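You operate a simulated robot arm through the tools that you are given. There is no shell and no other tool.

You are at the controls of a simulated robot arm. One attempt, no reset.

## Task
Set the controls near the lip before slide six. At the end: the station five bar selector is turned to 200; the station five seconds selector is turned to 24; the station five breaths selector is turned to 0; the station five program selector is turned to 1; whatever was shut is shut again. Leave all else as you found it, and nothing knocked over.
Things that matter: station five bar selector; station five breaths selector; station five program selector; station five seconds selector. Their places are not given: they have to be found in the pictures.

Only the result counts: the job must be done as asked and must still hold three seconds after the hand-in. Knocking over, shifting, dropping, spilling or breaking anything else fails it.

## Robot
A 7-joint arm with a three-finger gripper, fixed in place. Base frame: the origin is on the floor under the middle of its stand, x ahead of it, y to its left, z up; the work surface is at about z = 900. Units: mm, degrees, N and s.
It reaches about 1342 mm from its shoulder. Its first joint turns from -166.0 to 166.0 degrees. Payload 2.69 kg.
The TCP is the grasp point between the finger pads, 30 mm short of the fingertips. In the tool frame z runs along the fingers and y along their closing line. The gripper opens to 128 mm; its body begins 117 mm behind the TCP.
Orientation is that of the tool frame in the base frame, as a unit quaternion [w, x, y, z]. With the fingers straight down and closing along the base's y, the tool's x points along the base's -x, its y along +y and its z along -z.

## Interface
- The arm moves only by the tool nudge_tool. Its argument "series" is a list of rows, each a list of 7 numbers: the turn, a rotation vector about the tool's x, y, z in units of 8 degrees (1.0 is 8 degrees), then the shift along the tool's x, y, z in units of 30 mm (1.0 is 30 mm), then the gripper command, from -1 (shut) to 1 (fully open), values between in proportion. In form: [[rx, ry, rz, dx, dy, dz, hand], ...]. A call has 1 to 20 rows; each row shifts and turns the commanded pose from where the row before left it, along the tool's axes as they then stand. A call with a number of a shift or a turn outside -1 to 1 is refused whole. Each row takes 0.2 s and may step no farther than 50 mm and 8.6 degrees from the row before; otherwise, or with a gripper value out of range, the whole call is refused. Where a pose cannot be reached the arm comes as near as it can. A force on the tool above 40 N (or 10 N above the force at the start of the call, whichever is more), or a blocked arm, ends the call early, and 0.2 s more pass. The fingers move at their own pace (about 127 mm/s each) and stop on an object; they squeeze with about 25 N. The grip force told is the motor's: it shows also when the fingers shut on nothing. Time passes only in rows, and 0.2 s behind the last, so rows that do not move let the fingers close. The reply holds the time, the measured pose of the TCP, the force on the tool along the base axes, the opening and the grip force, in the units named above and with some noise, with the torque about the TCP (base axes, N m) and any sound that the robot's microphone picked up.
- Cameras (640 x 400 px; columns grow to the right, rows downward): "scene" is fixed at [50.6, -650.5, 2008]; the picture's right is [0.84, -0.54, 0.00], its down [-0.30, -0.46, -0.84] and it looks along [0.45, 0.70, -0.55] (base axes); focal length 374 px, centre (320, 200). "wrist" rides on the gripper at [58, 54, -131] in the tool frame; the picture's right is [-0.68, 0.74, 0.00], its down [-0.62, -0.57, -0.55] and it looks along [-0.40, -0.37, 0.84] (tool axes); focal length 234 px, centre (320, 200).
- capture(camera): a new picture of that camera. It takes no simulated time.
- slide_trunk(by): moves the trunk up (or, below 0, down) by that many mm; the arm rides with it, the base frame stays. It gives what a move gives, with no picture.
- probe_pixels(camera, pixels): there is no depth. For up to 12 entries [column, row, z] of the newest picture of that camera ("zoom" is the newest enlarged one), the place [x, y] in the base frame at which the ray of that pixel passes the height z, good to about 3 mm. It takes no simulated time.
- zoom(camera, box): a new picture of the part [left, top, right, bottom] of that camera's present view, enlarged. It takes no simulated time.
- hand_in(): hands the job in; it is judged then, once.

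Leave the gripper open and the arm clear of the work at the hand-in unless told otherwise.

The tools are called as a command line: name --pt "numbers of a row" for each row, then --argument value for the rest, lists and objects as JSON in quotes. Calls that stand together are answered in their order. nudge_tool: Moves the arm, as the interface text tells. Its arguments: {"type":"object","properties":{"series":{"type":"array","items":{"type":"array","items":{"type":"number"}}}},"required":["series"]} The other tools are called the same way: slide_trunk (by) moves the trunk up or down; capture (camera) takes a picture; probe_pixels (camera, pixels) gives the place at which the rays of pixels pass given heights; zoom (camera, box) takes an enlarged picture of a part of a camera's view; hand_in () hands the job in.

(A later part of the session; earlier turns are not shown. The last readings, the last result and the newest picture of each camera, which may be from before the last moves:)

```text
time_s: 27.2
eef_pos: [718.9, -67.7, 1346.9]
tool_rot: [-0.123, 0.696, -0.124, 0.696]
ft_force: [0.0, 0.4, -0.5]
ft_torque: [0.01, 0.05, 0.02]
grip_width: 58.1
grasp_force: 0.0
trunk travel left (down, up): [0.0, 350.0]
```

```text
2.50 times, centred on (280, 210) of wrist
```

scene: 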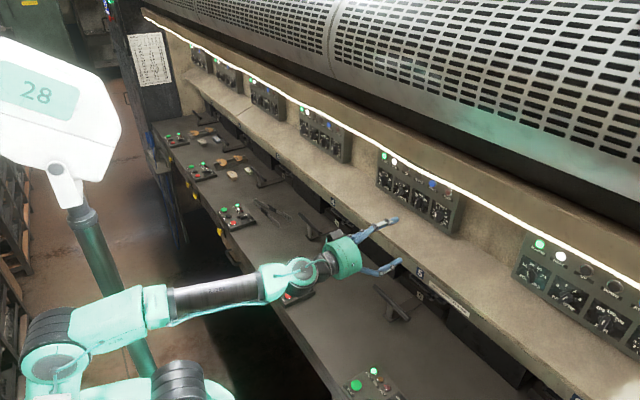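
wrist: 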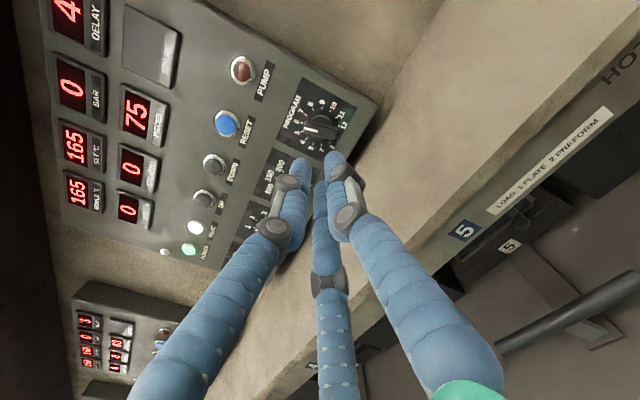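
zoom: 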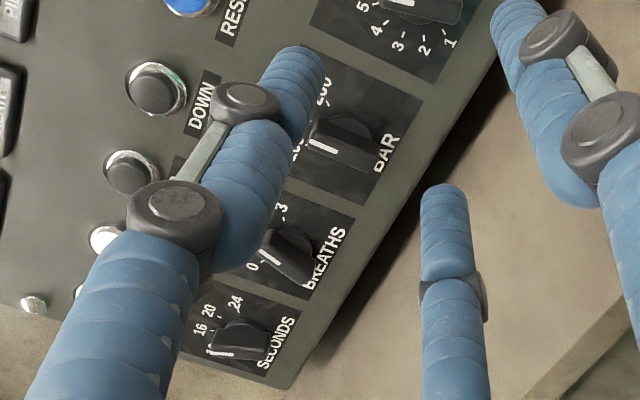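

In this view the PROGRAM pointer lines up with tick 6 (−13.6° from straight up, steps of 27.3°). So I'll start at roll −13.6° and turn −136° to reach 1. Rolling back now to −13.6° with the fingers at 58 mm.

nudge_tool --pt "0 0 1 0 0 0 -0.094" --pt "0 0 1 0 0 0 -0.094" --pt "0 0 1 0 0 0 -0.094" --pt "0 0 1 0 0 0 -0.094" --pt "0 0 1 0 0 0 -0.094" --pt "0 0 1 0 0 0 -0.094" --pt "0 0 1 0 0 0 -0.094" --pt "0 0 1 0 0 0 -0.094" --pt "0 0 1 0 0 0 -0.094" --pt "0 0 1 0 0 0 -0.094" --pt "0 0 1 0 0 0 -0.094" --pt "0 0 1 0 0 0 -0.094" --pt "0 0 1 0 0 0 -0.094" --pt "0 0 1 0 0 0 -0.094" --pt "0 0 1 0 0 0 -0.094" --pt "0 0 1 0 0 0 -0.094" --pt "0 0 1 0 0 0 -0.094" --pt "0 0 1 0 0 0 -0.094" --pt "0 0 0.3 0 0 0 -0.094" --pt "0 0 0 0 0 0 -0.094"

capture --camera "wrist"

```text
time_s: 31.4
eef_pos: [718.6, -68.4, 1347.5]
tool_rot: [0.702, -0.082, 0.702, -0.084]
ft_force: [-0.3, -0.2, -0.6]
ft_torque: [-0.03, 0.01, -0.02]
grip_width: 58.0
grasp_force: 0.0
trunk travel left (down, up): [0.0, 350.0]
```

```text
taken
```

wrist: 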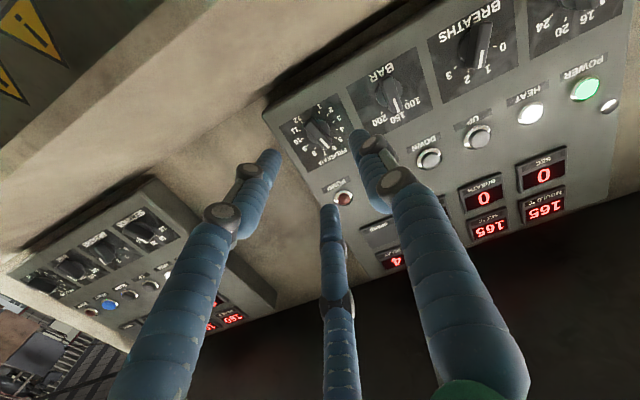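

Roll is −13.5°. The PROGRAM axis computes to y≈−70.5, z≈1347.5. I'll shift 2 mm to −y and advance to x≈812, fingertips about 10 mm short of the face.

nudge_tool --pt "0 0 0 0.016 -0.068 0.6 -0.094" --pt "0 0 0 0 0 0.65 -0.094" --pt "0 0 0 0 0 0.65 -0.094" --pt "0 0 0 0 0 0.65 -0.094" --pt "0 0 0 0 0 0.4 -0.094" --pt "0 0 0 0 0 0.15 -0.094" --pt "0 0 0 0 0 0 -0.094"

capture --camera "wrist"

zoom --camera "wrist" --box '[240, 110, 400, 210]'

capture --camera "scene"

```text
time_s: 33.0
eef_pos: [811.6, -70.6, 1347.6]
tool_rot: [0.702, -0.083, 0.702, -0.084]
ft_force: [-0.3, 1.2, 0.5]
ft_torque: [0.01, -0.01, 0.01]
grip_width: 58.1
grasp_force: 0.1
trunk travel left (down, up): [0.0, 350.0]
```

```text
taken
```

wrist: 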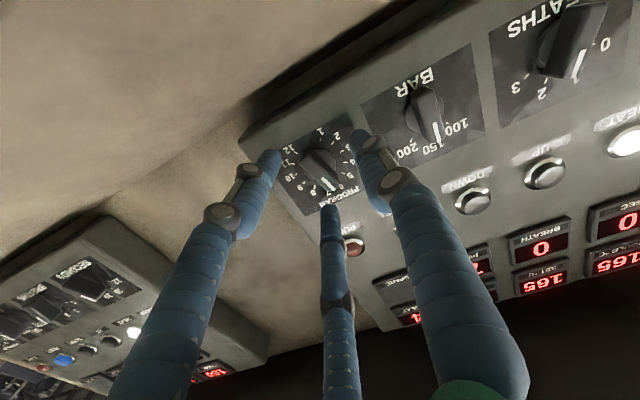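

```text
4.00 times, centred on (320, 160) of wrist
```

zoom: 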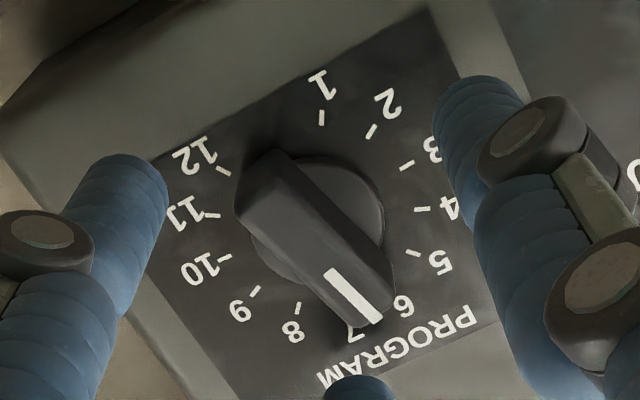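

```text
taken
```

scene: 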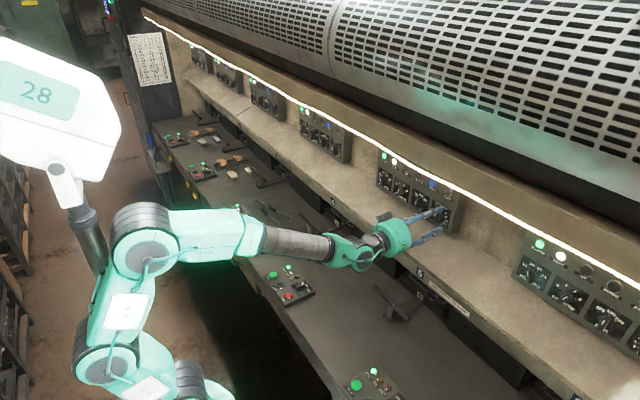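

The three fingertips surround the PROGRAM knob evenly (tips at about (135,190), (470,120), (350,390) in the zoom; bar centre (312,245)). I'll close in steps, watching force.

nudge_tool --pt "0 0 0 0 0 0 -0.35" --pt "0 0 0 0 0 0 -0.5" --pt "0 0 0 0 0 0 -0.5"

zoom --camera "wrist" --box '[240, 110, 400, 210]'

```text
time_s: 33.9
eef_pos: [812.6, -71.4, 1347.6]
tool_rot: [0.702, -0.083, 0.702, -0.084]
ft_force: [1.1, -8.3, 0.0]
ft_torque: [0.03, 0.06, -0.21]
grip_width: 34.7
grasp_force: 1.7
trunk travel left (down, up): [0.0, 350.0]
```

```text
4.00 times, centred on (320, 160) of wrist
```

zoom: 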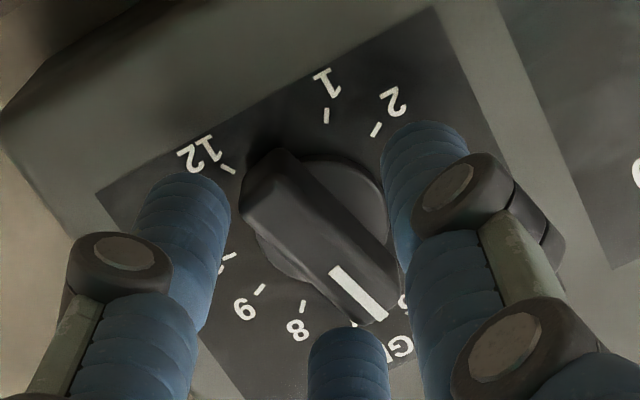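

Two fingers touch the bar's lower side (−8 N in y, width 34.7). I'll close a bit more to see whether the third finger keeps coming in on its own.

nudge_tool --pt "0 0 0 0 0 0 -0.7" --pt "0 0 0 0 0 0 -0.7" --pt "0 0 0 0 0 0 -0.7"

zoom --camera "wrist" --box '[240, 110, 400, 210]'

```text
time_s: 34.6
eef_pos: [813.0, -73.4, 1350.0]
tool_rot: [0.703, -0.082, 0.702, -0.084]
ft_force: [5.1, -27.6, 7.3]
ft_torque: [0.02, 0.07, -0.79]
grip_width: 29.5
grasp_force: 7.9
trunk travel left (down, up): [0.0, 350.0]
```

```text
4.00 times, centred on (320, 160) of wrist
```

zoom: 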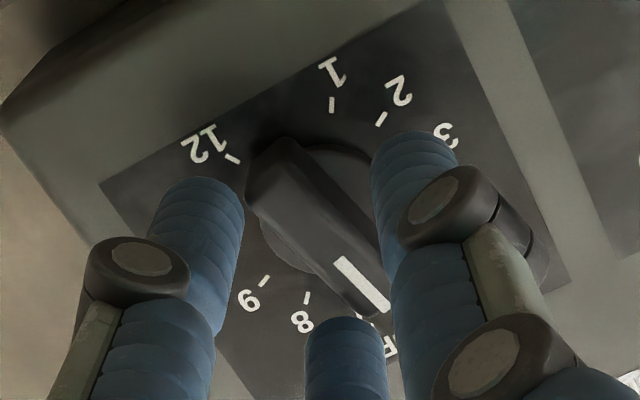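

The fingers close together as one, so the bar wants to sit about 4 mm toward the single (+y) finger for all three to touch its flat sides. I'll shift the tool 4.3 mm along its −y to relieve the side load and let the grip settle.

nudge_tool --pt "0 0 0 0 -0.07 0 -0.7" --pt "0 0 0 0 -0.073 0 -0.7" --pt "0 0 0 0 0 0 -0.7" --pt "0 0 0 0 0 0 -0.7"

zoom --camera "wrist" --box '[240, 110, 400, 210]'

```text
time_s: 35.6
eef_pos: [812.0, -74.3, 1346.8]
tool_rot: [0.702, -0.083, 0.703, -0.084]
ft_force: [1.0, -9.3, 1.8]
ft_torque: [0.0, -0.06, -0.3]
grip_width: 24.9
grasp_force: 4.4
trunk travel left (down, up): [0.0, 350.0]
```

```text
4.00 times, centred on (320, 160) of wrist
```

zoom: 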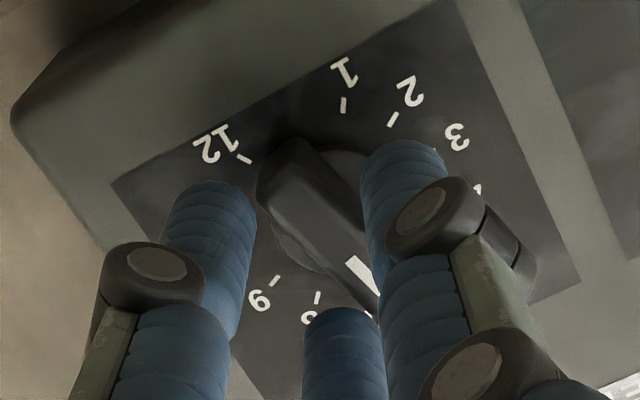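

Side force is down to −9 N and width 24.9 mm, so the bar is nearly settled. One more millimetre of shift, and close the command fully so it squeezes.

nudge_tool --pt "0 0 0 0 -0.035 0 -0.8" --pt "0 0 0 0 0 0 -0.8" --pt "0 0 0 0 0 0 -0.8"

```text
time_s: 36.5
eef_pos: [812.3, -74.6, 1349.2]
tool_rot: [0.702, -0.083, 0.702, -0.084]
ft_force: [-0.1, -3.6, 0.3]
ft_torque: [0.0, -0.13, -0.07]
grip_width: 20.6
grasp_force: 45.1
trunk travel left (down, up): [0.0, 350.0]
```

All three fingers now hold the bar (width 20.6, grip force 45, side force only −3.6 N). I'll turn counter-clockwise 32° while orbiting the knob axis, then check.

nudge_tool --pt "0 0 -1 -0.0201 0 0 -0.8" --pt "0 0 -1 -0.0201 0 0 -0.8" --pt "0 0 -1 -0.0201 0 0 -0.8" --pt "0 0 -1 -0.0201 0 0 -0.8"

zoom --camera "wrist" --box '[240, 110, 400, 210]'

```text
time_s: 37.5
eef_pos: [812.1, -74.8, 1350.8]
tool_rot: [0.652, -0.274, 0.652, -0.276]
ft_force: [-4.9, 1.1, -3.6]
ft_torque: [-0.01, 0.1, 0.06]
grip_width: 20.5
grasp_force: 45.6
trunk travel left (down, up): [0.0, 350.0]
```

```text
4.00 times, centred on (320, 160) of wrist
```

zoom: 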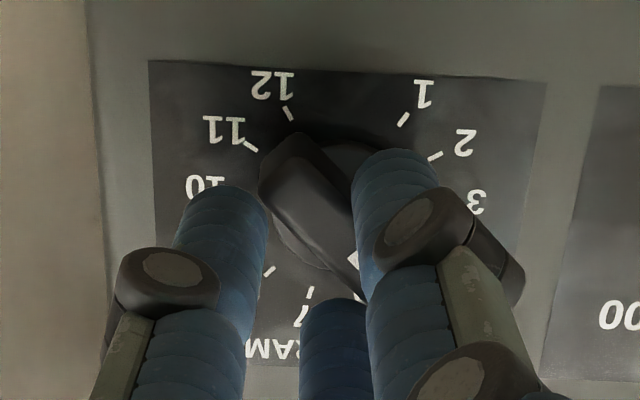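

The knob turns with the fingers and forces stay small (roll −45.7°). I'll continue another 48°.

nudge_tool --pt "0 0 -1 -0.0201 0 0 -0.8" --pt "0 0 -1 -0.0201 0 0 -0.8" --pt "0 0 -1 -0.0201 0 0 -0.8" --pt "0 0 -1 -0.0201 0 0 -0.8" --pt "0 0 -1 -0.0201 0 0 -0.8" --pt "0 0 -1 -0.0201 0 0 -0.8"

zoom --camera "wrist" --box '[240, 110, 400, 210]'

```text
time_s: 38.9
eef_pos: [812.9, -70.5, 1352.4]
tool_rot: [-0.484, 0.516, -0.483, 0.516]
ft_force: [3.9, 8.0, -0.1]
ft_torque: [0.01, 0.03, 0.94]
grip_width: 20.6
grasp_force: 44.9
trunk travel left (down, up): [0.0, 350.0]
```

```text
4.00 times, centred on (320, 160) of wrist
```

zoom: 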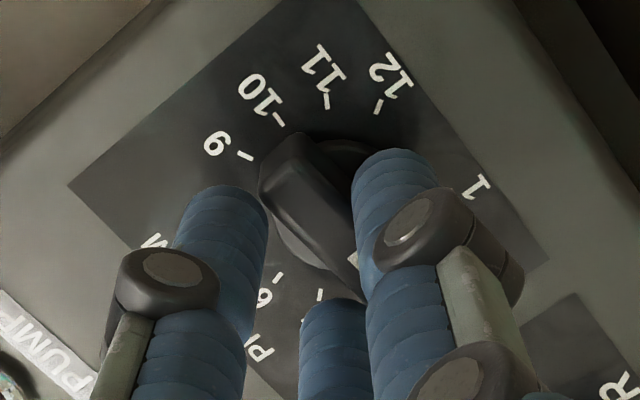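

Roll −93.7°, still tracking well. Now the last 56° to reach 1 (roll −150°), in two parts.

nudge_tool --pt "0 0 -1 -0.0201 0 0 -0.8" --pt "0 0 -1 -0.0201 0 0 -0.8" --pt "0 0 -1 -0.0201 0 0 -0.8" --pt "0 0 -1 -0.0201 0 0 -0.8"

nudge_tool --pt "0 0 -1 -0.0201 0 0 -0.8" --pt "0 0 -1 -0.0201 0 0 -0.8" --pt "0 0 -1 -0.0201 0 0 -0.8" --pt "0 0 0 0 0 0 -0.8"

zoom --camera "wrist" --box '[240, 110, 400, 210]'

```text
time_s: 39.9
eef_pos: [811.7, -69.2, 1352.1]
tool_rot: [-0.322, 0.628, -0.323, 0.63]
ft_force: [10.9, 10.2, 8.5]
ft_torque: [0.09, 0.15, 0.86]
grip_width: 20.3
grasp_force: 44.7
trunk travel left (down, up): [0.0, 350.0]
```

```text
time_s: 40.9
eef_pos: [812.1, -66.6, 1350.7]
tool_rot: [-0.184, 0.682, -0.184, 0.683]
ft_force: [11.6, 14.0, 13.8]
ft_torque: [0.76, -0.84, 0.09]
grip_width: 20.6
grasp_force: 44.7
trunk travel left (down, up): [0.0, 350.0]
```

```text
4.00 times, centred on (320, 160) of wrist
```

zoom: 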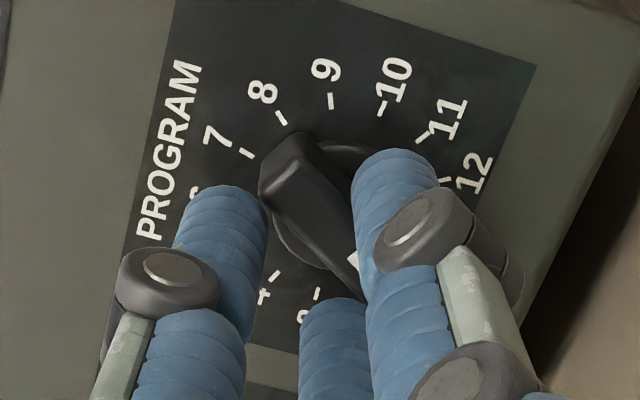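

Roll reads −149.8°, with a rise in torque suggesting the end position. I'll open to 58 mm and back off to look.

nudge_tool --pt "0 0 0 0 0 0 -0.5" --pt "0 0 0 0 0 0 -0.094" --pt "0 0 0 0 0 0 -0.094" --pt "0 0 0 0 0 0 -0.094"

zoom --camera "wrist" --box '[240, 110, 400, 210]'

```text
time_s: 41.9
eef_pos: [812.8, -68.9, 1349.5]
tool_rot: [-0.184, 0.683, -0.187, 0.682]
ft_force: [-0.3, -0.4, -0.5]
ft_torque: [0.0, -0.01, 0.05]
grip_width: 57.7
grasp_force: 0.1
trunk travel left (down, up): [0.0, 350.0]
```

```text
4.00 times, centred on (320, 160) of wrist
```

zoom: 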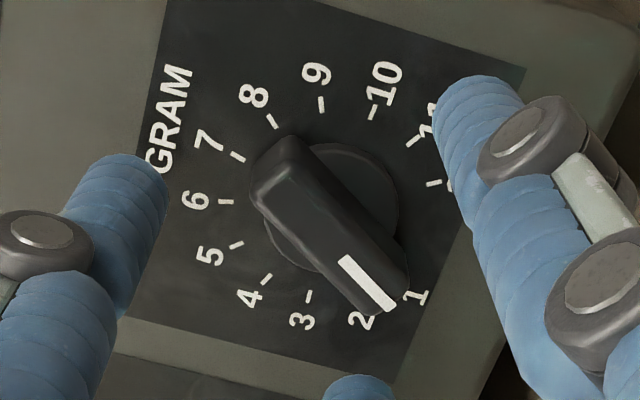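

The pointer lies toward 1. I'll back off to x≈700 and check from farther away.

nudge_tool --pt "0 0 0 0 0 -0.6 -0.094" --pt "0 0 0 0 0 -0.8 -0.094" --pt "0 0 0 0 0 -0.8 -0.094" --pt "0 0 0 0 0 -0.8 -0.094" --pt "0 0 0 0 0 -0.6 -0.094" --pt "0 0 0 0 0 0 -0.094"

capture --camera "wrist"

zoom --camera "wrist" --box '[256, 60, 384, 140]'

zoom --camera "scene" --box '[360, 150, 480, 225]'

```text
time_s: 43.2
eef_pos: [702.6, -67.8, 1350.4]
tool_rot: [-0.185, 0.683, -0.185, 0.682]
ft_force: [-0.1, 0.8, 1.0]
ft_torque: [0.01, -0.01, -0.04]
grip_width: 58.1
grasp_force: 0.0
trunk travel left (down, up): [0.0, 350.0]
```

```text
taken
```

wrist: 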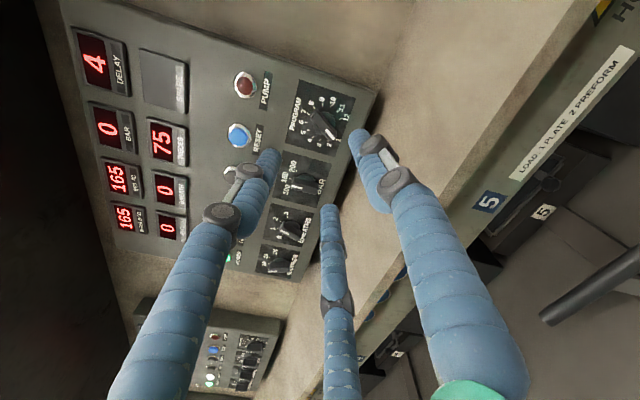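

```text
5.00 times, centred on (320, 100) of wrist
```

zoom: 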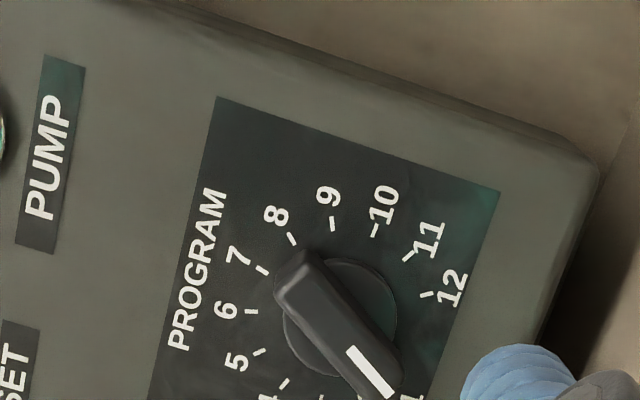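

```text
5.33 times, centred on (420, 188) of scene
```

zoom: 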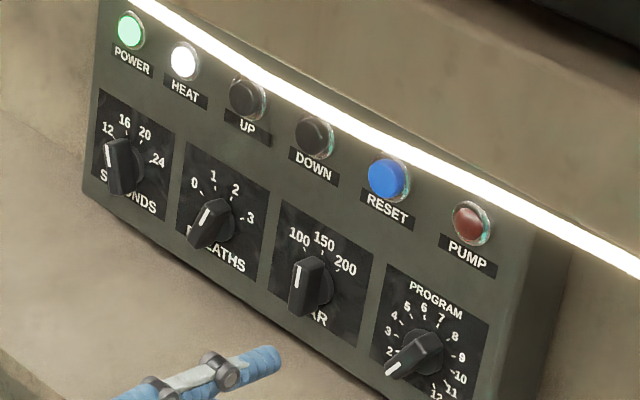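

I'll zoom in more on the scene, and shift so the wrist camera faces the PROGRAM knob head-on for verification.

nudge_tool --pt "0 0 0 -0.647 -0.563 0 -0.094" --pt "0 0 0 -0.647 -0.563 0 -0.094" --pt "0 0 0 -0.647 -0.563 0 -0.094" --pt "0 0 0 0 0 0 -0.094"

capture --camera "wrist"

zoom --camera "wrist" --box '[240, 0, 400, 100]'

zoom --camera "scene" --box '[410, 185, 474, 225]'

```text
time_s: 44.2
eef_pos: [702.9, 5.6, 1325.1]
tool_rot: [-0.184, 0.682, -0.186, 0.682]
ft_force: [-0.1, -0.7, 0.7]
ft_torque: [-0.01, 0.02, 0.01]
grip_width: 58.0
grasp_force: 0.0
trunk travel left (down, up): [0.0, 350.0]
```

```text
taken
```

wrist: 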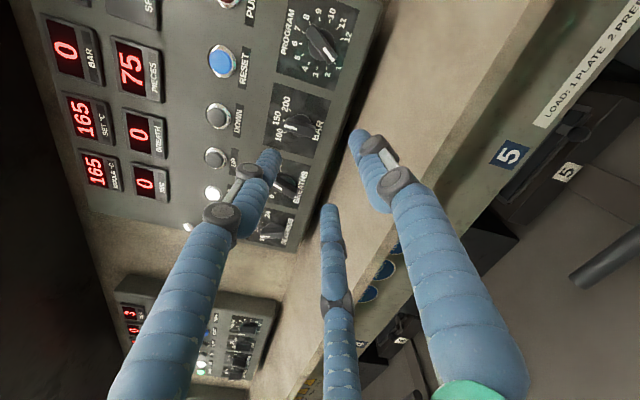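

```text
4.00 times, centred on (320, 50) of wrist
```

zoom: 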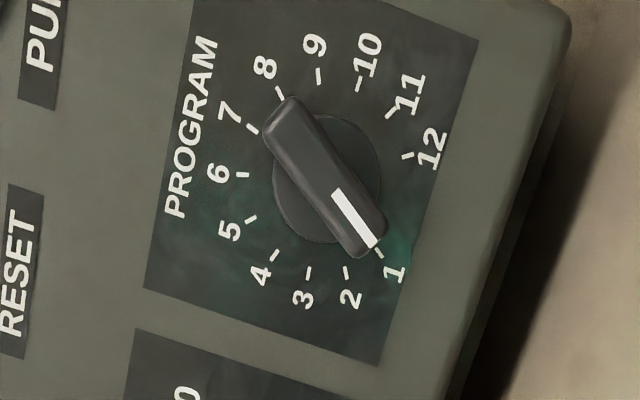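

```text
10.00 times, centred on (442, 205) of scene
```

zoom: 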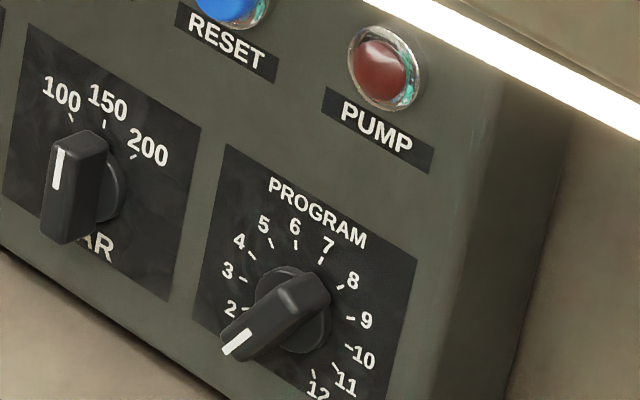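

Head-on, the white line ends exactly at the tick for 1: PROGRAM is set. Next I'll shift +83 mm in y for a head-on view of the BAR knob.

nudge_tool --pt "0 0 0 -0.464 -0.803 0 -0.094" --pt "0 0 0 -0.464 -0.803 0 -0.094" --pt "0 0 0 -0.464 -0.803 0 -0.094" --pt "0 0 0 0 0 0 -0.094"

zoom --camera "wrist" --box '[240, 0, 400, 100]'

nudge_tool --pt "0 0 0 -0.464 -0.803 0 -0.094" --pt "0 0 0 -0.464 -0.803 0 -0.094" --pt "0 0 0 -0.464 -0.803 0 -0.094" --pt "0 0 0 0 0 0 -0.094"

zoom --camera "wrist" --box '[240, 0, 400, 100]'

```text
time_s: 45.2
eef_pos: [704.9, 87.9, 1327.5]
tool_rot: [-0.185, 0.682, -0.185, 0.682]
ft_force: [-0.3, 0.5, -0.3]
ft_torque: [-0.01, -0.03, -0.01]
grip_width: 58.1
grasp_force: 0.1
trunk travel left (down, up): [0.0, 350.0]
```

```text
4.00 times, centred on (320, 50) of wrist
```

zoom: 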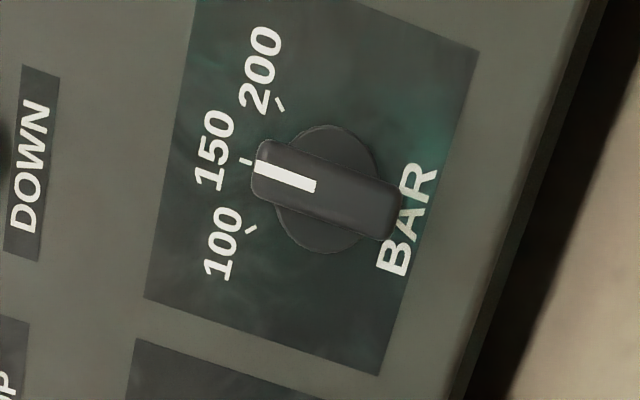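

```text
time_s: 46.2
eef_pos: [702.8, 140.9, 1327.4]
tool_rot: [-0.187, 0.681, -0.185, 0.683]
ft_force: [0.3, 0.8, 0.0]
ft_torque: [0.0, 0.07, 0.0]
grip_width: 58.1
grasp_force: 0.1
out of reach, approached as far as the arm can: row 3
trunk travel left (down, up): [0.0, 350.0]
```

```text
4.00 times, centred on (320, 50) of wrist
```

zoom: 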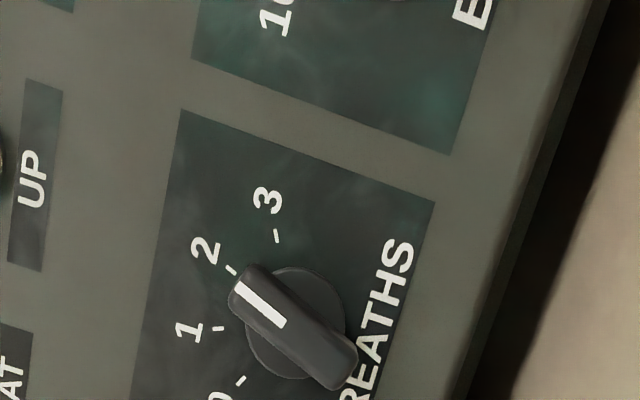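

BAR points at 150 with 100/150/200 spaced 45° (−45°, 0, +45°); BREATHS points at 2 with ticks at ±22.5° and ±67.5°. For BAR I'll use roll −120° turning to −75°. Moving to the BAR axis (y≈13, z≈1348) standoff, offset 4.3 mm so the single finger is on the left of the bar.

nudge_tool --pt "0 0 0 0.7 0.865 0 -0.094" --pt "0 0 0 0.7 0.865 0 -0.094" --pt "0 0 0 0.7 0.865 0 -0.094" --pt "0 0 0 0.7 0.865 0 -0.094" --pt "0 0 1 0 0 0 -0.094" --pt "0 0 1 0 0 0 -0.094" --pt "0 0 1 0 0 0 -0.094" --pt "0 0 0.75 0 0 0 -0.094" --pt "0 0 0 0 0 0 -0.094"

capture --camera "wrist"

```text
time_s: 48.2
eef_pos: [703.7, 8.7, 1345.5]
tool_rot: [-0.356, 0.611, -0.356, 0.611]
ft_force: [0.2, -0.1, -0.1]
ft_torque: [0.01, 0.0, 0.01]
grip_width: 58.0
grasp_force: 0.1
trunk travel left (down, up): [0.0, 350.0]
```

```text
taken
```

wrist: 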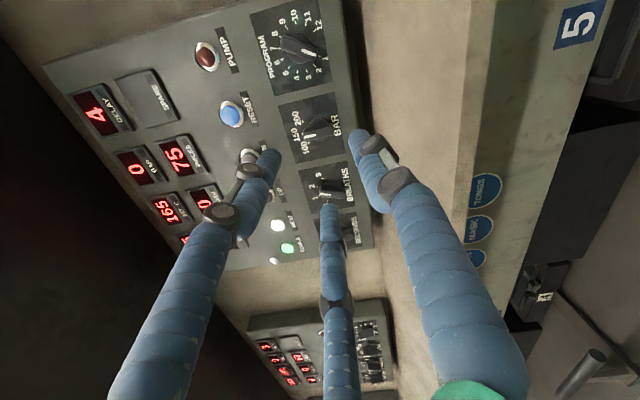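

Roll −119.5°. I'll correct z by +2.7 mm and advance to x≈812 around the BAR knob.

nudge_tool --pt "0 0 0 0.045 -0.078 0.6 -0.094" --pt "0 0 0 0 0 0.8 -0.094" --pt "0 0 0 0 0 0.8 -0.094" --pt "0 0 0 0 0 0.7 -0.094" --pt "0 0 0 0 0 0.5 -0.094" --pt "0 0 0 0 0 0.2 -0.094" --pt "0 0 0 0 0 0 -0.094"

zoom --camera "wrist" --box '[240, 110, 400, 210]'

```text
time_s: 49.9
eef_pos: [813.4, 9.9, 1349.2]
tool_rot: [-0.356, 0.611, -0.355, 0.611]
ft_force: [0.2, 0.4, 0.9]
ft_torque: [0.02, -0.01, -0.01]
grip_width: 58.1
grasp_force: 0.0
trunk travel left (down, up): [0.0, 350.0]
```

```text
4.00 times, centred on (320, 160) of wrist
```

zoom: 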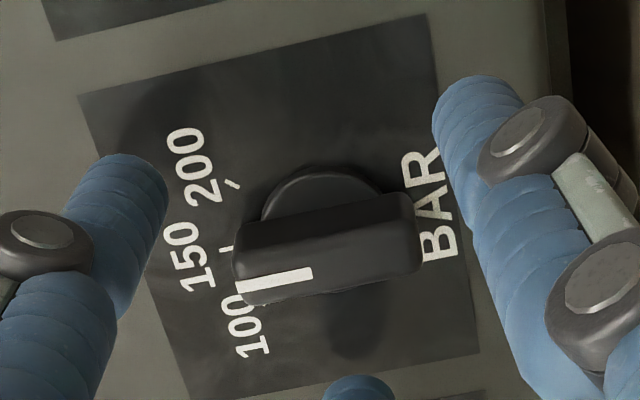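

Fingers surround the BAR knob. I'll close in steps.

nudge_tool --pt "0 0 0 0 0 0 -0.35" --pt "0 0 0 0 0 0 -0.55" --pt "0 0 0 0 0 0 -0.6" --pt "0 0 0 0 0 0 -0.6"

zoom --camera "wrist" --box '[240, 110, 400, 210]'

```text
time_s: 50.9
eef_pos: [810.7, 10.1, 1349.5]
tool_rot: [-0.355, 0.611, -0.356, 0.611]
ft_force: [-1.2, -6.3, 0.2]
ft_torque: [-0.02, -0.03, -0.17]
grip_width: 26.5
grasp_force: 0.5
trunk travel left (down, up): [0.0, 350.0]
```

```text
4.00 times, centred on (320, 160) of wrist
```

zoom: 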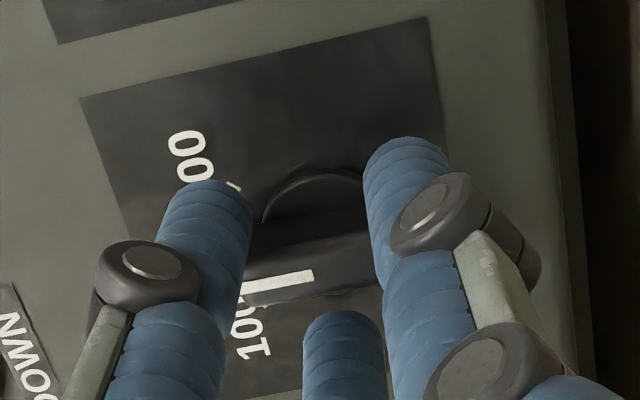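

Side force −6 N: I'll shift 1 mm to −y and squeeze.

nudge_tool --pt "0 0 0 0.029 0.0167 0 -0.7" --pt "0 0 0 0 0 0 -0.8" --pt "0 0 0 0 0 0 -0.8" --pt "0 0 0 0 0 0 -0.8"

```text
time_s: 51.9
eef_pos: [811.8, 7.6, 1347.5]
tool_rot: [-0.355, 0.611, -0.356, 0.611]
ft_force: [1.7, -9.6, -5.8]
ft_torque: [-0.03, 0.1, -0.24]
grip_width: 20.5
grasp_force: 44.9
trunk travel left (down, up): [0.0, 350.0]
```

Gripped (width 20.5). I'll relieve the small side load and turn clockwise 45°, orbiting the axis.

nudge_tool --pt "0 0 0 0.019 0.034 0 -0.8" --pt "0 0 1 -0.0101 0.0174 0 -0.8" --pt "0 0 1 -0.0101 0.0174 0 -0.8" --pt "0 0 1 -0.0101 0.0174 0 -0.8"

nudge_tool --pt "0 0 1 -0.0101 0.0174 0 -0.8" --pt "0 0 1 -0.0101 0.0174 0 -0.8" --pt "0 0 0.6 -0.006 0.0104 0 -0.8" --pt "0 0 0 0 0 0 -0.8"

zoom --camera "wrist" --box '[240, 110, 400, 210]'

```text
time_s: 52.9
eef_pos: [811.3, 8.7, 1346.7]
tool_rot: [-0.476, 0.523, -0.476, 0.523]
ft_force: [4.4, 6.7, -2.9]
ft_torque: [0.0, -0.44, -0.07]
grip_width: 20.5
grasp_force: 44.8
trunk travel left (down, up): [0.0, 350.0]
```

```text
time_s: 53.9
eef_pos: [811.5, 8.2, 1343.5]
tool_rot: [0.561, -0.429, 0.561, -0.431]
ft_force: [4.9, 6.8, 2.4]
ft_torque: [-1.55, 0.05, 0.29]
grip_width: 21.4
grasp_force: 45.6
trunk travel left (down, up): [0.0, 350.0]
```

```text
4.00 times, centred on (320, 160) of wrist
```

zoom: 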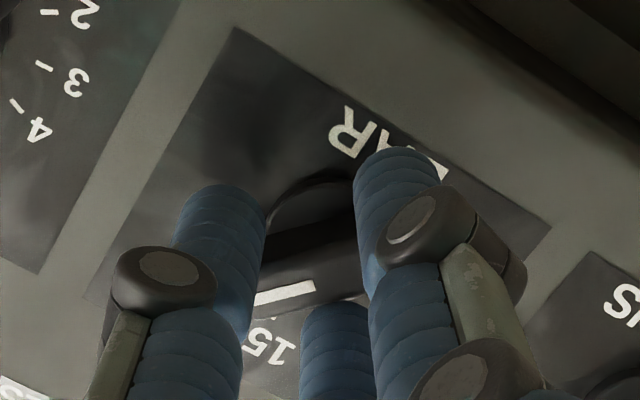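

Torque jumped to −1.5 N·m at roll −75°, so the knob is against its end stop near 200. I'll open and back off to look.

nudge_tool --pt "0 0 0 0 0 0 -0.5" --pt "0 0 0 0 0 0 -0.094" --pt "0 0 0 0 0 0 -0.094" --pt "0 0 0 0 0 0 -0.094"

nudge_tool --pt "0 0 0 0 0 -0.6 -0.094" --pt "0 0 0 0 0 -0.8 -0.094" --pt "0 0 0 0 0 -0.8 -0.094" --pt "0 0 0 0 0 -0.8 -0.094" --pt "0 0 0 0 0 -0.6 -0.094" --pt "0 0 0 0 0 0 -0.094"

capture --camera "wrist"

zoom --camera "wrist" --box '[256, 60, 384, 140]'

zoom --camera "scene" --box '[376, 160, 456, 210]'

```text
time_s: 54.9
eef_pos: [811.6, 9.3, 1345.5]
tool_rot: [0.562, -0.429, 0.562, -0.43]
ft_force: [0.6, -0.5, 0.1]
ft_torque: [0.02, 0.01, 0.01]
grip_width: 58.1
grasp_force: 0.0
trunk travel left (down, up): [0.0, 350.0]
```

```text
time_s: 56.2
eef_pos: [703.2, 9.6, 1345.7]
tool_rot: [0.562, -0.43, 0.562, -0.43]
ft_force: [-0.1, -0.3, 0.4]
ft_torque: [0.0, 0.0, 0.0]
grip_width: 57.9
grasp_force: 0.0
trunk travel left (down, up): [0.0, 350.0]
```

```text
taken
```

wrist: 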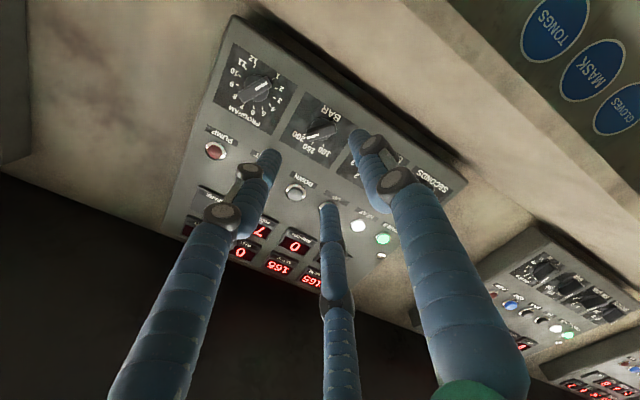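

```text
5.00 times, centred on (320, 100) of wrist
```

zoom: 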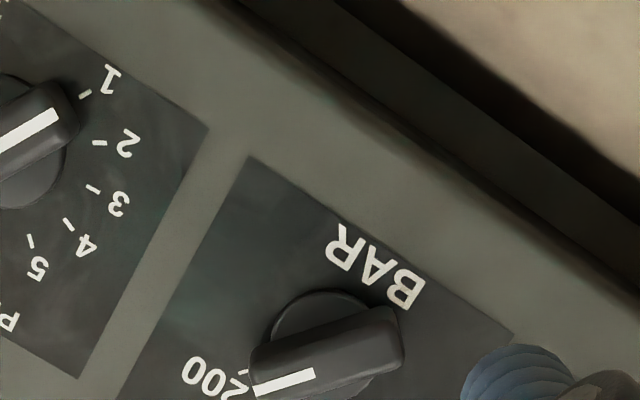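

```text
8.00 times, centred on (416, 185) of scene
```

zoom: 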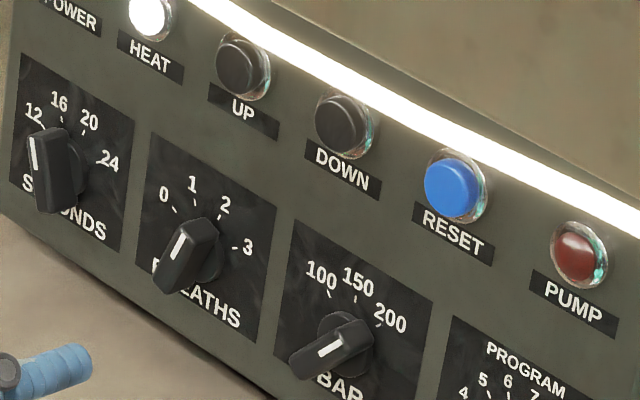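

I'll shift for a head-on look at BAR.

nudge_tool --pt "0 0 0 -0.69 -0.614 0 -0.094" --pt "0 0 0 -0.69 -0.614 0 -0.094" --pt "0 0 0 -0.69 -0.614 0 -0.094" --pt "0 0 0 0 0 0 -0.094"

capture --camera "wrist"

zoom --camera "wrist" --box '[240, 0, 400, 100]'

```text
time_s: 57.2
eef_pos: [703.6, 54.8, 1416.1]
tool_rot: [0.561, -0.431, 0.561, -0.43]
ft_force: [0.7, -0.5, 0.2]
ft_torque: [0.03, 0.03, 0.01]
grip_width: 57.8
grasp_force: 0.1
trunk travel left (down, up): [0.0, 350.0]
```

```text
taken
```

wrist: 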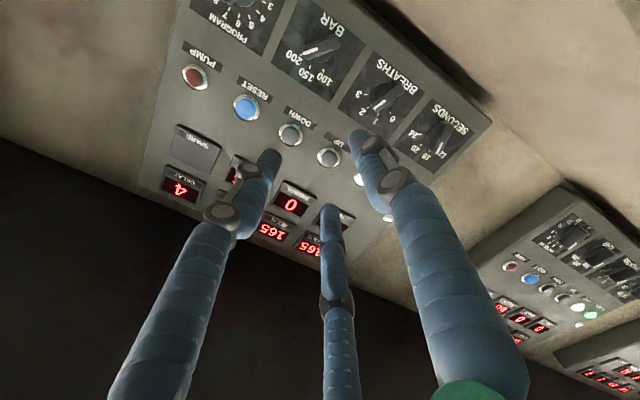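

```text
4.00 times, centred on (320, 50) of wrist
```

zoom: 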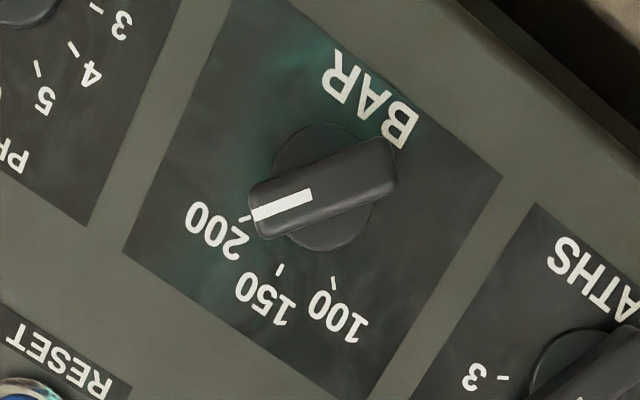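

BAR's white line ends at the 200 tick: BAR is set. Next is BREATHS (2 → 0, −90°): axis y≈96.6, z≈1348, starting roll −37.5°, TCP offset to about (100.6, 1349.9).

nudge_tool --pt "0 0 0 -0.301 0.842 0 -0.094" --pt "0 0 0 -0.301 0.842 0 -0.094" --pt "0 0 0 -0.301 0.842 0 -0.094" --pt "0 0 1 0 0 0 -0.094" --pt "0 0 1 0 0 0 -0.094" --pt "0 0 1 0 0 0 -0.094" --pt "0 0 1 0 0 0 -0.094" --pt "0 0 0.69 0 0 0 -0.094" --pt "0 0 0 0 0 0 -0.094"

capture --camera "wrist"

zoom --camera "wrist" --box '[240, 60, 400, 160]'

```text
time_s: 59.2
eef_pos: [703.9, 100.5, 1348.2]
tool_rot: [0.671, -0.225, 0.67, -0.225]
ft_force: [-0.7, 0.2, -0.9]
ft_torque: [0.01, 0.03, -0.01]
grip_width: 57.9
grasp_force: 0.1
trunk travel left (down, up): [0.0, 350.0]
```

```text
taken
```

wrist: 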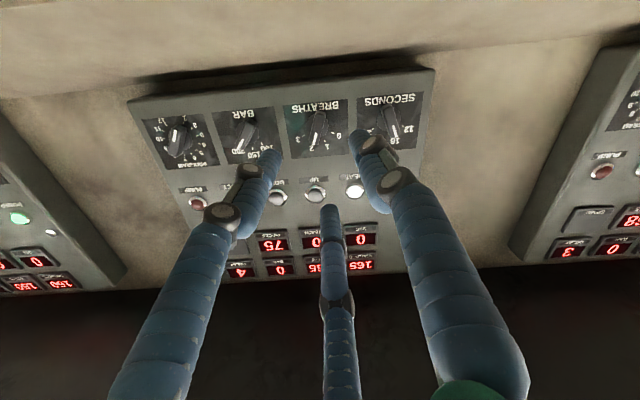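

```text
4.00 times, centred on (320, 110) of wrist
```

zoom: 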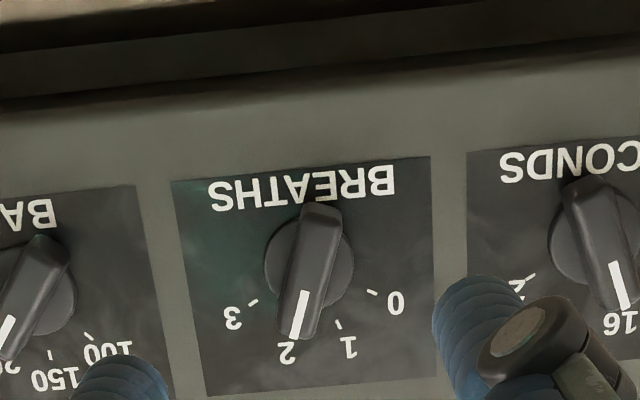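

BREATHS at 2 and SECONDS at 16 are clear here. I'll advance around the BREATHS knob to x≈812.

nudge_tool --pt "0 0 0 -0.04 -0.03 0.6 -0.094" --pt "0 0 0 0 0 0.8 -0.094" --pt "0 0 0 0 0 0.8 -0.094" --pt "0 0 0 0 0 0.7 -0.094" --pt "0 0 0 0 0 0.5 -0.094" --pt "0 0 0 0 0 0.2 -0.094" --pt "0 0 0 0 0 0 -0.094"

zoom --camera "wrist" --box '[240, 110, 400, 210]'

```text
time_s: 60.9
eef_pos: [811.2, 98.4, 1350.4]
tool_rot: [0.67, -0.226, 0.67, -0.226]
ft_force: [-0.5, 0.1, -0.7]
ft_torque: [0.01, -0.03, -0.01]
grip_width: 58.0
grasp_force: 0.0
trunk travel left (down, up): [0.0, 350.0]
```

```text
4.00 times, centred on (320, 160) of wrist
```

zoom: 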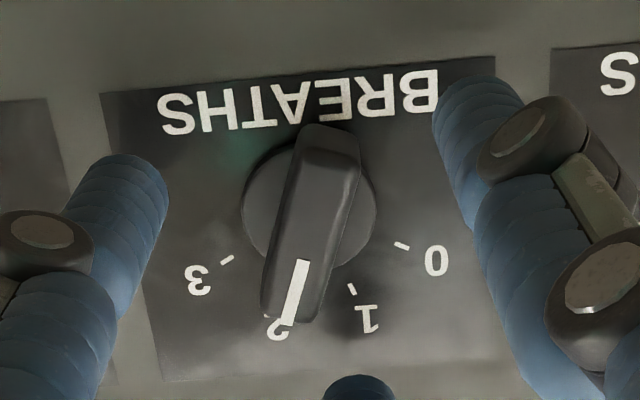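

The bar sits slightly off (TCP y reads 98.4 rather than 100.6), so I'll shift +2.2 mm in y, then close in steps.

nudge_tool --pt "0 0 0 -0.044 0.059 0 -0.094" --pt "0 0 0 0 0 0 -0.35" --pt "0 0 0 0 0 0 -0.55" --pt "0 0 0 0 0 0 -0.6" --pt "0 0 0 0 0 0 -0.6"

zoom --camera "wrist" --box '[240, 110, 400, 210]'

```text
time_s: 62.0
eef_pos: [811.6, 101.3, 1350.8]
tool_rot: [0.67, -0.227, 0.67, -0.226]
ft_force: [-0.9, 0.7, 0.1]
ft_torque: [-0.02, 0.03, 0.03]
grip_width: 25.4
grasp_force: 0.0
trunk travel left (down, up): [0.0, 350.0]
```

```text
4.00 times, centred on (320, 160) of wrist
```

zoom: 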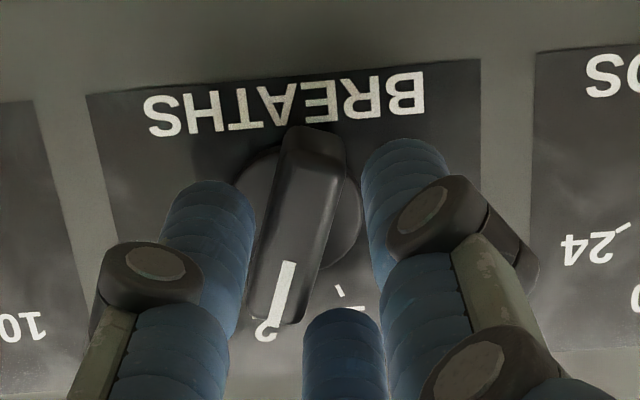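

No contact force yet and the bar sits neatly between the fingers. I'll squeeze now.

nudge_tool --pt "0 0 0 0 0 0 -0.7" --pt "0 0 0 0 0 0 -0.8" --pt "0 0 0 0 0 0 -0.8" --pt "0 0 0 0 0 0 -0.8"

```text
time_s: 63.0
eef_pos: [811.7, 102.5, 1350.4]
tool_rot: [0.67, -0.225, 0.67, -0.227]
ft_force: [-0.2, -4.0, -1.4]
ft_torque: [-0.01, -0.04, -0.13]
grip_width: 20.7
grasp_force: 45.0
trunk travel left (down, up): [0.0, 350.0]
```

Gripped at 20.7 mm with small side forces. I'll turn counter-clockwise 40°, then check.

nudge_tool --pt "0 0 -1 0.0101 0.0174 0 -0.8" --pt "0 0 -1 0.0101 0.0174 0 -0.8" --pt "0 0 -1 0.0101 0.0174 0 -0.8" --pt "0 0 -1 0.0101 0.0174 0 -0.8" --pt "0 0 -1 0.0101 0.0174 0 -0.8"

nudge_tool --pt "0 0 -1 0.0101 0.0174 0 -0.8" --pt "0 0 -1 0.0101 0.0174 0 -0.8" --pt "0 0 -1 0.0101 0.0174 0 -0.8" --pt "0 0 -1 0.0101 0.0174 0 -0.8"

zoom --camera "wrist" --box '[240, 110, 400, 210]'

```text
time_s: 64.2
eef_pos: [811.7, 101.3, 1346.3]
tool_rot: [0.552, -0.441, 0.553, -0.442]
ft_force: [-2.0, -8.8, -0.3]
ft_torque: [-0.03, 0.39, -0.4]
grip_width: 20.3
grasp_force: 45.1
trunk travel left (down, up): [0.0, 350.0]
```

```text
time_s: 65.2
eef_pos: [811.7, 98.7, 1344.0]
tool_rot: [-0.408, 0.576, -0.41, 0.577]
ft_force: [-3.0, -17.1, -2.1]
ft_torque: [0.06, 0.11, -0.54]
grip_width: 20.6
grasp_force: 45.0
trunk travel left (down, up): [0.0, 350.0]
```

```text
4.00 times, centred on (320, 160) of wrist
```

zoom: 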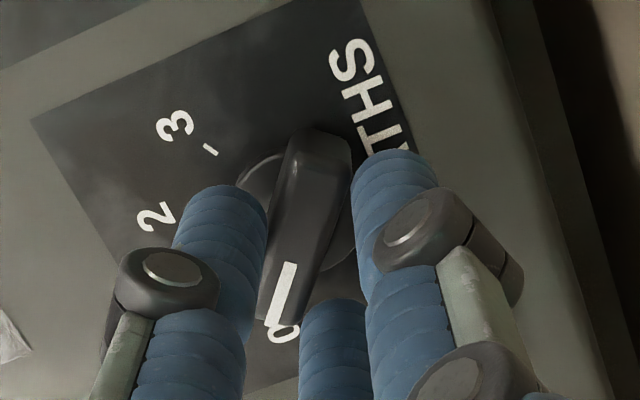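

Roll −109°, pointer approaching 0, with −17 N side load. I'll ease 1.5 mm to −y and finish the last 18°.

nudge_tool --pt "0 0 0 0.047 0.016 0 -0.8" --pt "0 0 -1 0.0101 0.0174 0 -0.8" --pt "0 0 -1 0.0101 0.0174 0 -0.8" --pt "0 0 -0.3 0.003 0.005 0 -0.8" --pt "0 0 0 0 0 0 -0.8"

zoom --camera "wrist" --box '[240, 110, 400, 210]'

```text
time_s: 66.5
eef_pos: [811.7, 99.9, 1343.6]
tool_rot: [-0.312, 0.636, -0.311, 0.634]
ft_force: [-4.9, 9.8, -9.0]
ft_torque: [2.04, -0.07, 0.76]
grip_width: 22.4
grasp_force: 45.1
trunk travel left (down, up): [0.0, 350.0]
```

```text
4.00 times, centred on (320, 160) of wrist
```

zoom: 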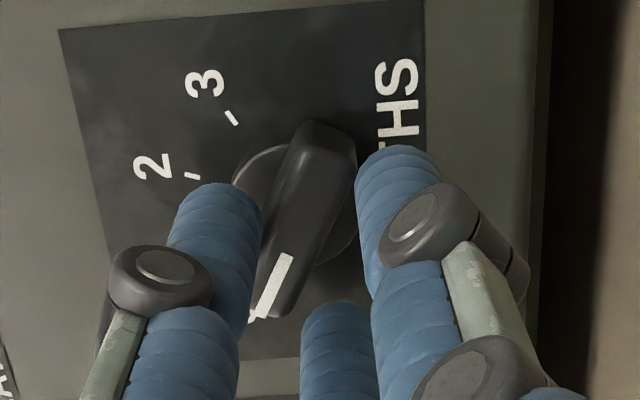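

Torque 2 N·m: the knob is on its end stop at 0. I'll open, back off and look.

nudge_tool --pt "0 0 0 0 0 0 -0.5" --pt "0 0 0 0 0 0 -0.094" --pt "0 0 0 0 0 0 -0.094" --pt "0 0 0 0 0 0 -0.094"

nudge_tool --pt "0 0 0 0 0 -0.6 -0.094" --pt "0 0 0 0 0 -0.8 -0.094" --pt "0 0 0 0 0 -0.8 -0.094" --pt "0 0 0 0 0 -0.8 -0.094" --pt "0 0 0 0 0 -0.6 -0.094" --pt "0 0 0 0 0 0 -0.094"

capture --camera "wrist"

zoom --camera "wrist" --box '[240, 60, 400, 160]'

```text
time_s: 67.5
eef_pos: [811.4, 98.8, 1345.3]
tool_rot: [-0.312, 0.634, -0.312, 0.635]
ft_force: [-1.1, 0.0, 0.5]
ft_torque: [-0.04, -0.03, -0.01]
grip_width: 58.0
grasp_force: 0.0
trunk travel left (down, up): [0.0, 350.0]
```

```text
time_s: 68.8
eef_pos: [704.5, 97.8, 1342.9]
tool_rot: [-0.31, 0.634, -0.313, 0.635]
ft_force: [-0.9, -0.1, 0.1]
ft_torque: [0.0, 0.02, -0.01]
grip_width: 58.0
grasp_force: 0.0
trunk travel left (down, up): [0.0, 350.0]
```

```text
taken
```

wrist: 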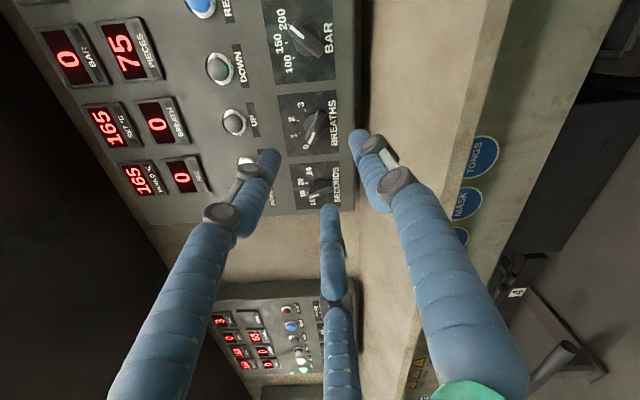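

```text
4.00 times, centred on (320, 110) of wrist
```

zoom: 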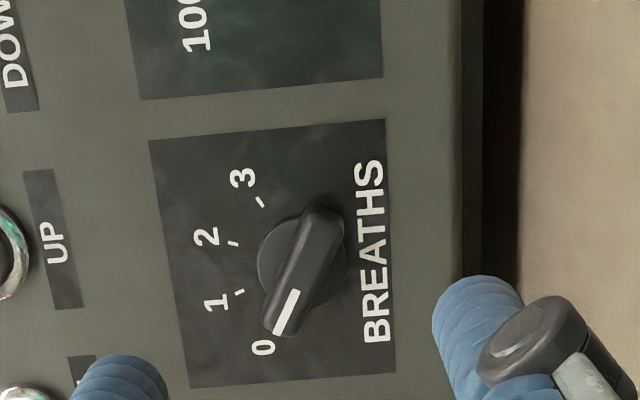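

BREATHS points at 0. Now SECONDS (16 → 24, about +80°): axis y≈181.5, z≈1348. I'll move to its standoff, roll −140°, and see whether the arm reaches there.

nudge_tool --pt "0 0 0 -0.653 -0.6 0 -0.094" --pt "0 0 0 -0.653 -0.6 0 -0.094" --pt "0 0 0 -0.653 -0.6 0 -0.094" --pt "0 0 -1 0 0 0 -0.094" --pt "0 0 -0.55 0 0 0 -0.094" --pt "0 0 0 0 0 0 -0.094"

capture --camera "wrist"

zoom --camera "wrist" --box '[240, 30, 400, 130]'

```text
time_s: 70.2
eef_pos: [703.9, 177.3, 1350.7]
tool_rot: [-0.241, 0.665, -0.242, 0.665]
ft_force: [-1.2, 0.4, -0.3]
ft_torque: [0.04, 0.0, 0.06]
grip_width: 58.0
grasp_force: 0.2
trunk travel left (down, up): [0.0, 350.0]
```

```text
taken
```

wrist: 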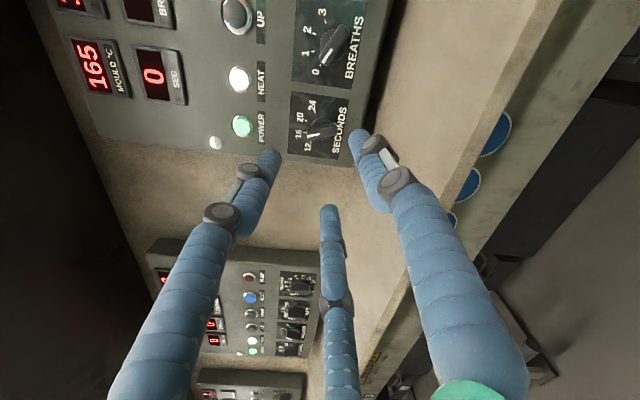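

```text
4.00 times, centred on (320, 80) of wrist
```

zoom: 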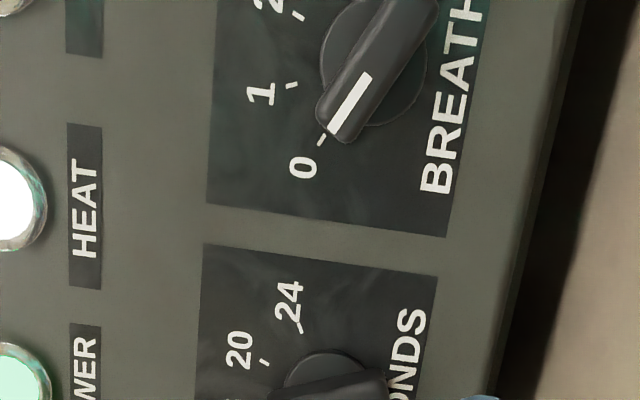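

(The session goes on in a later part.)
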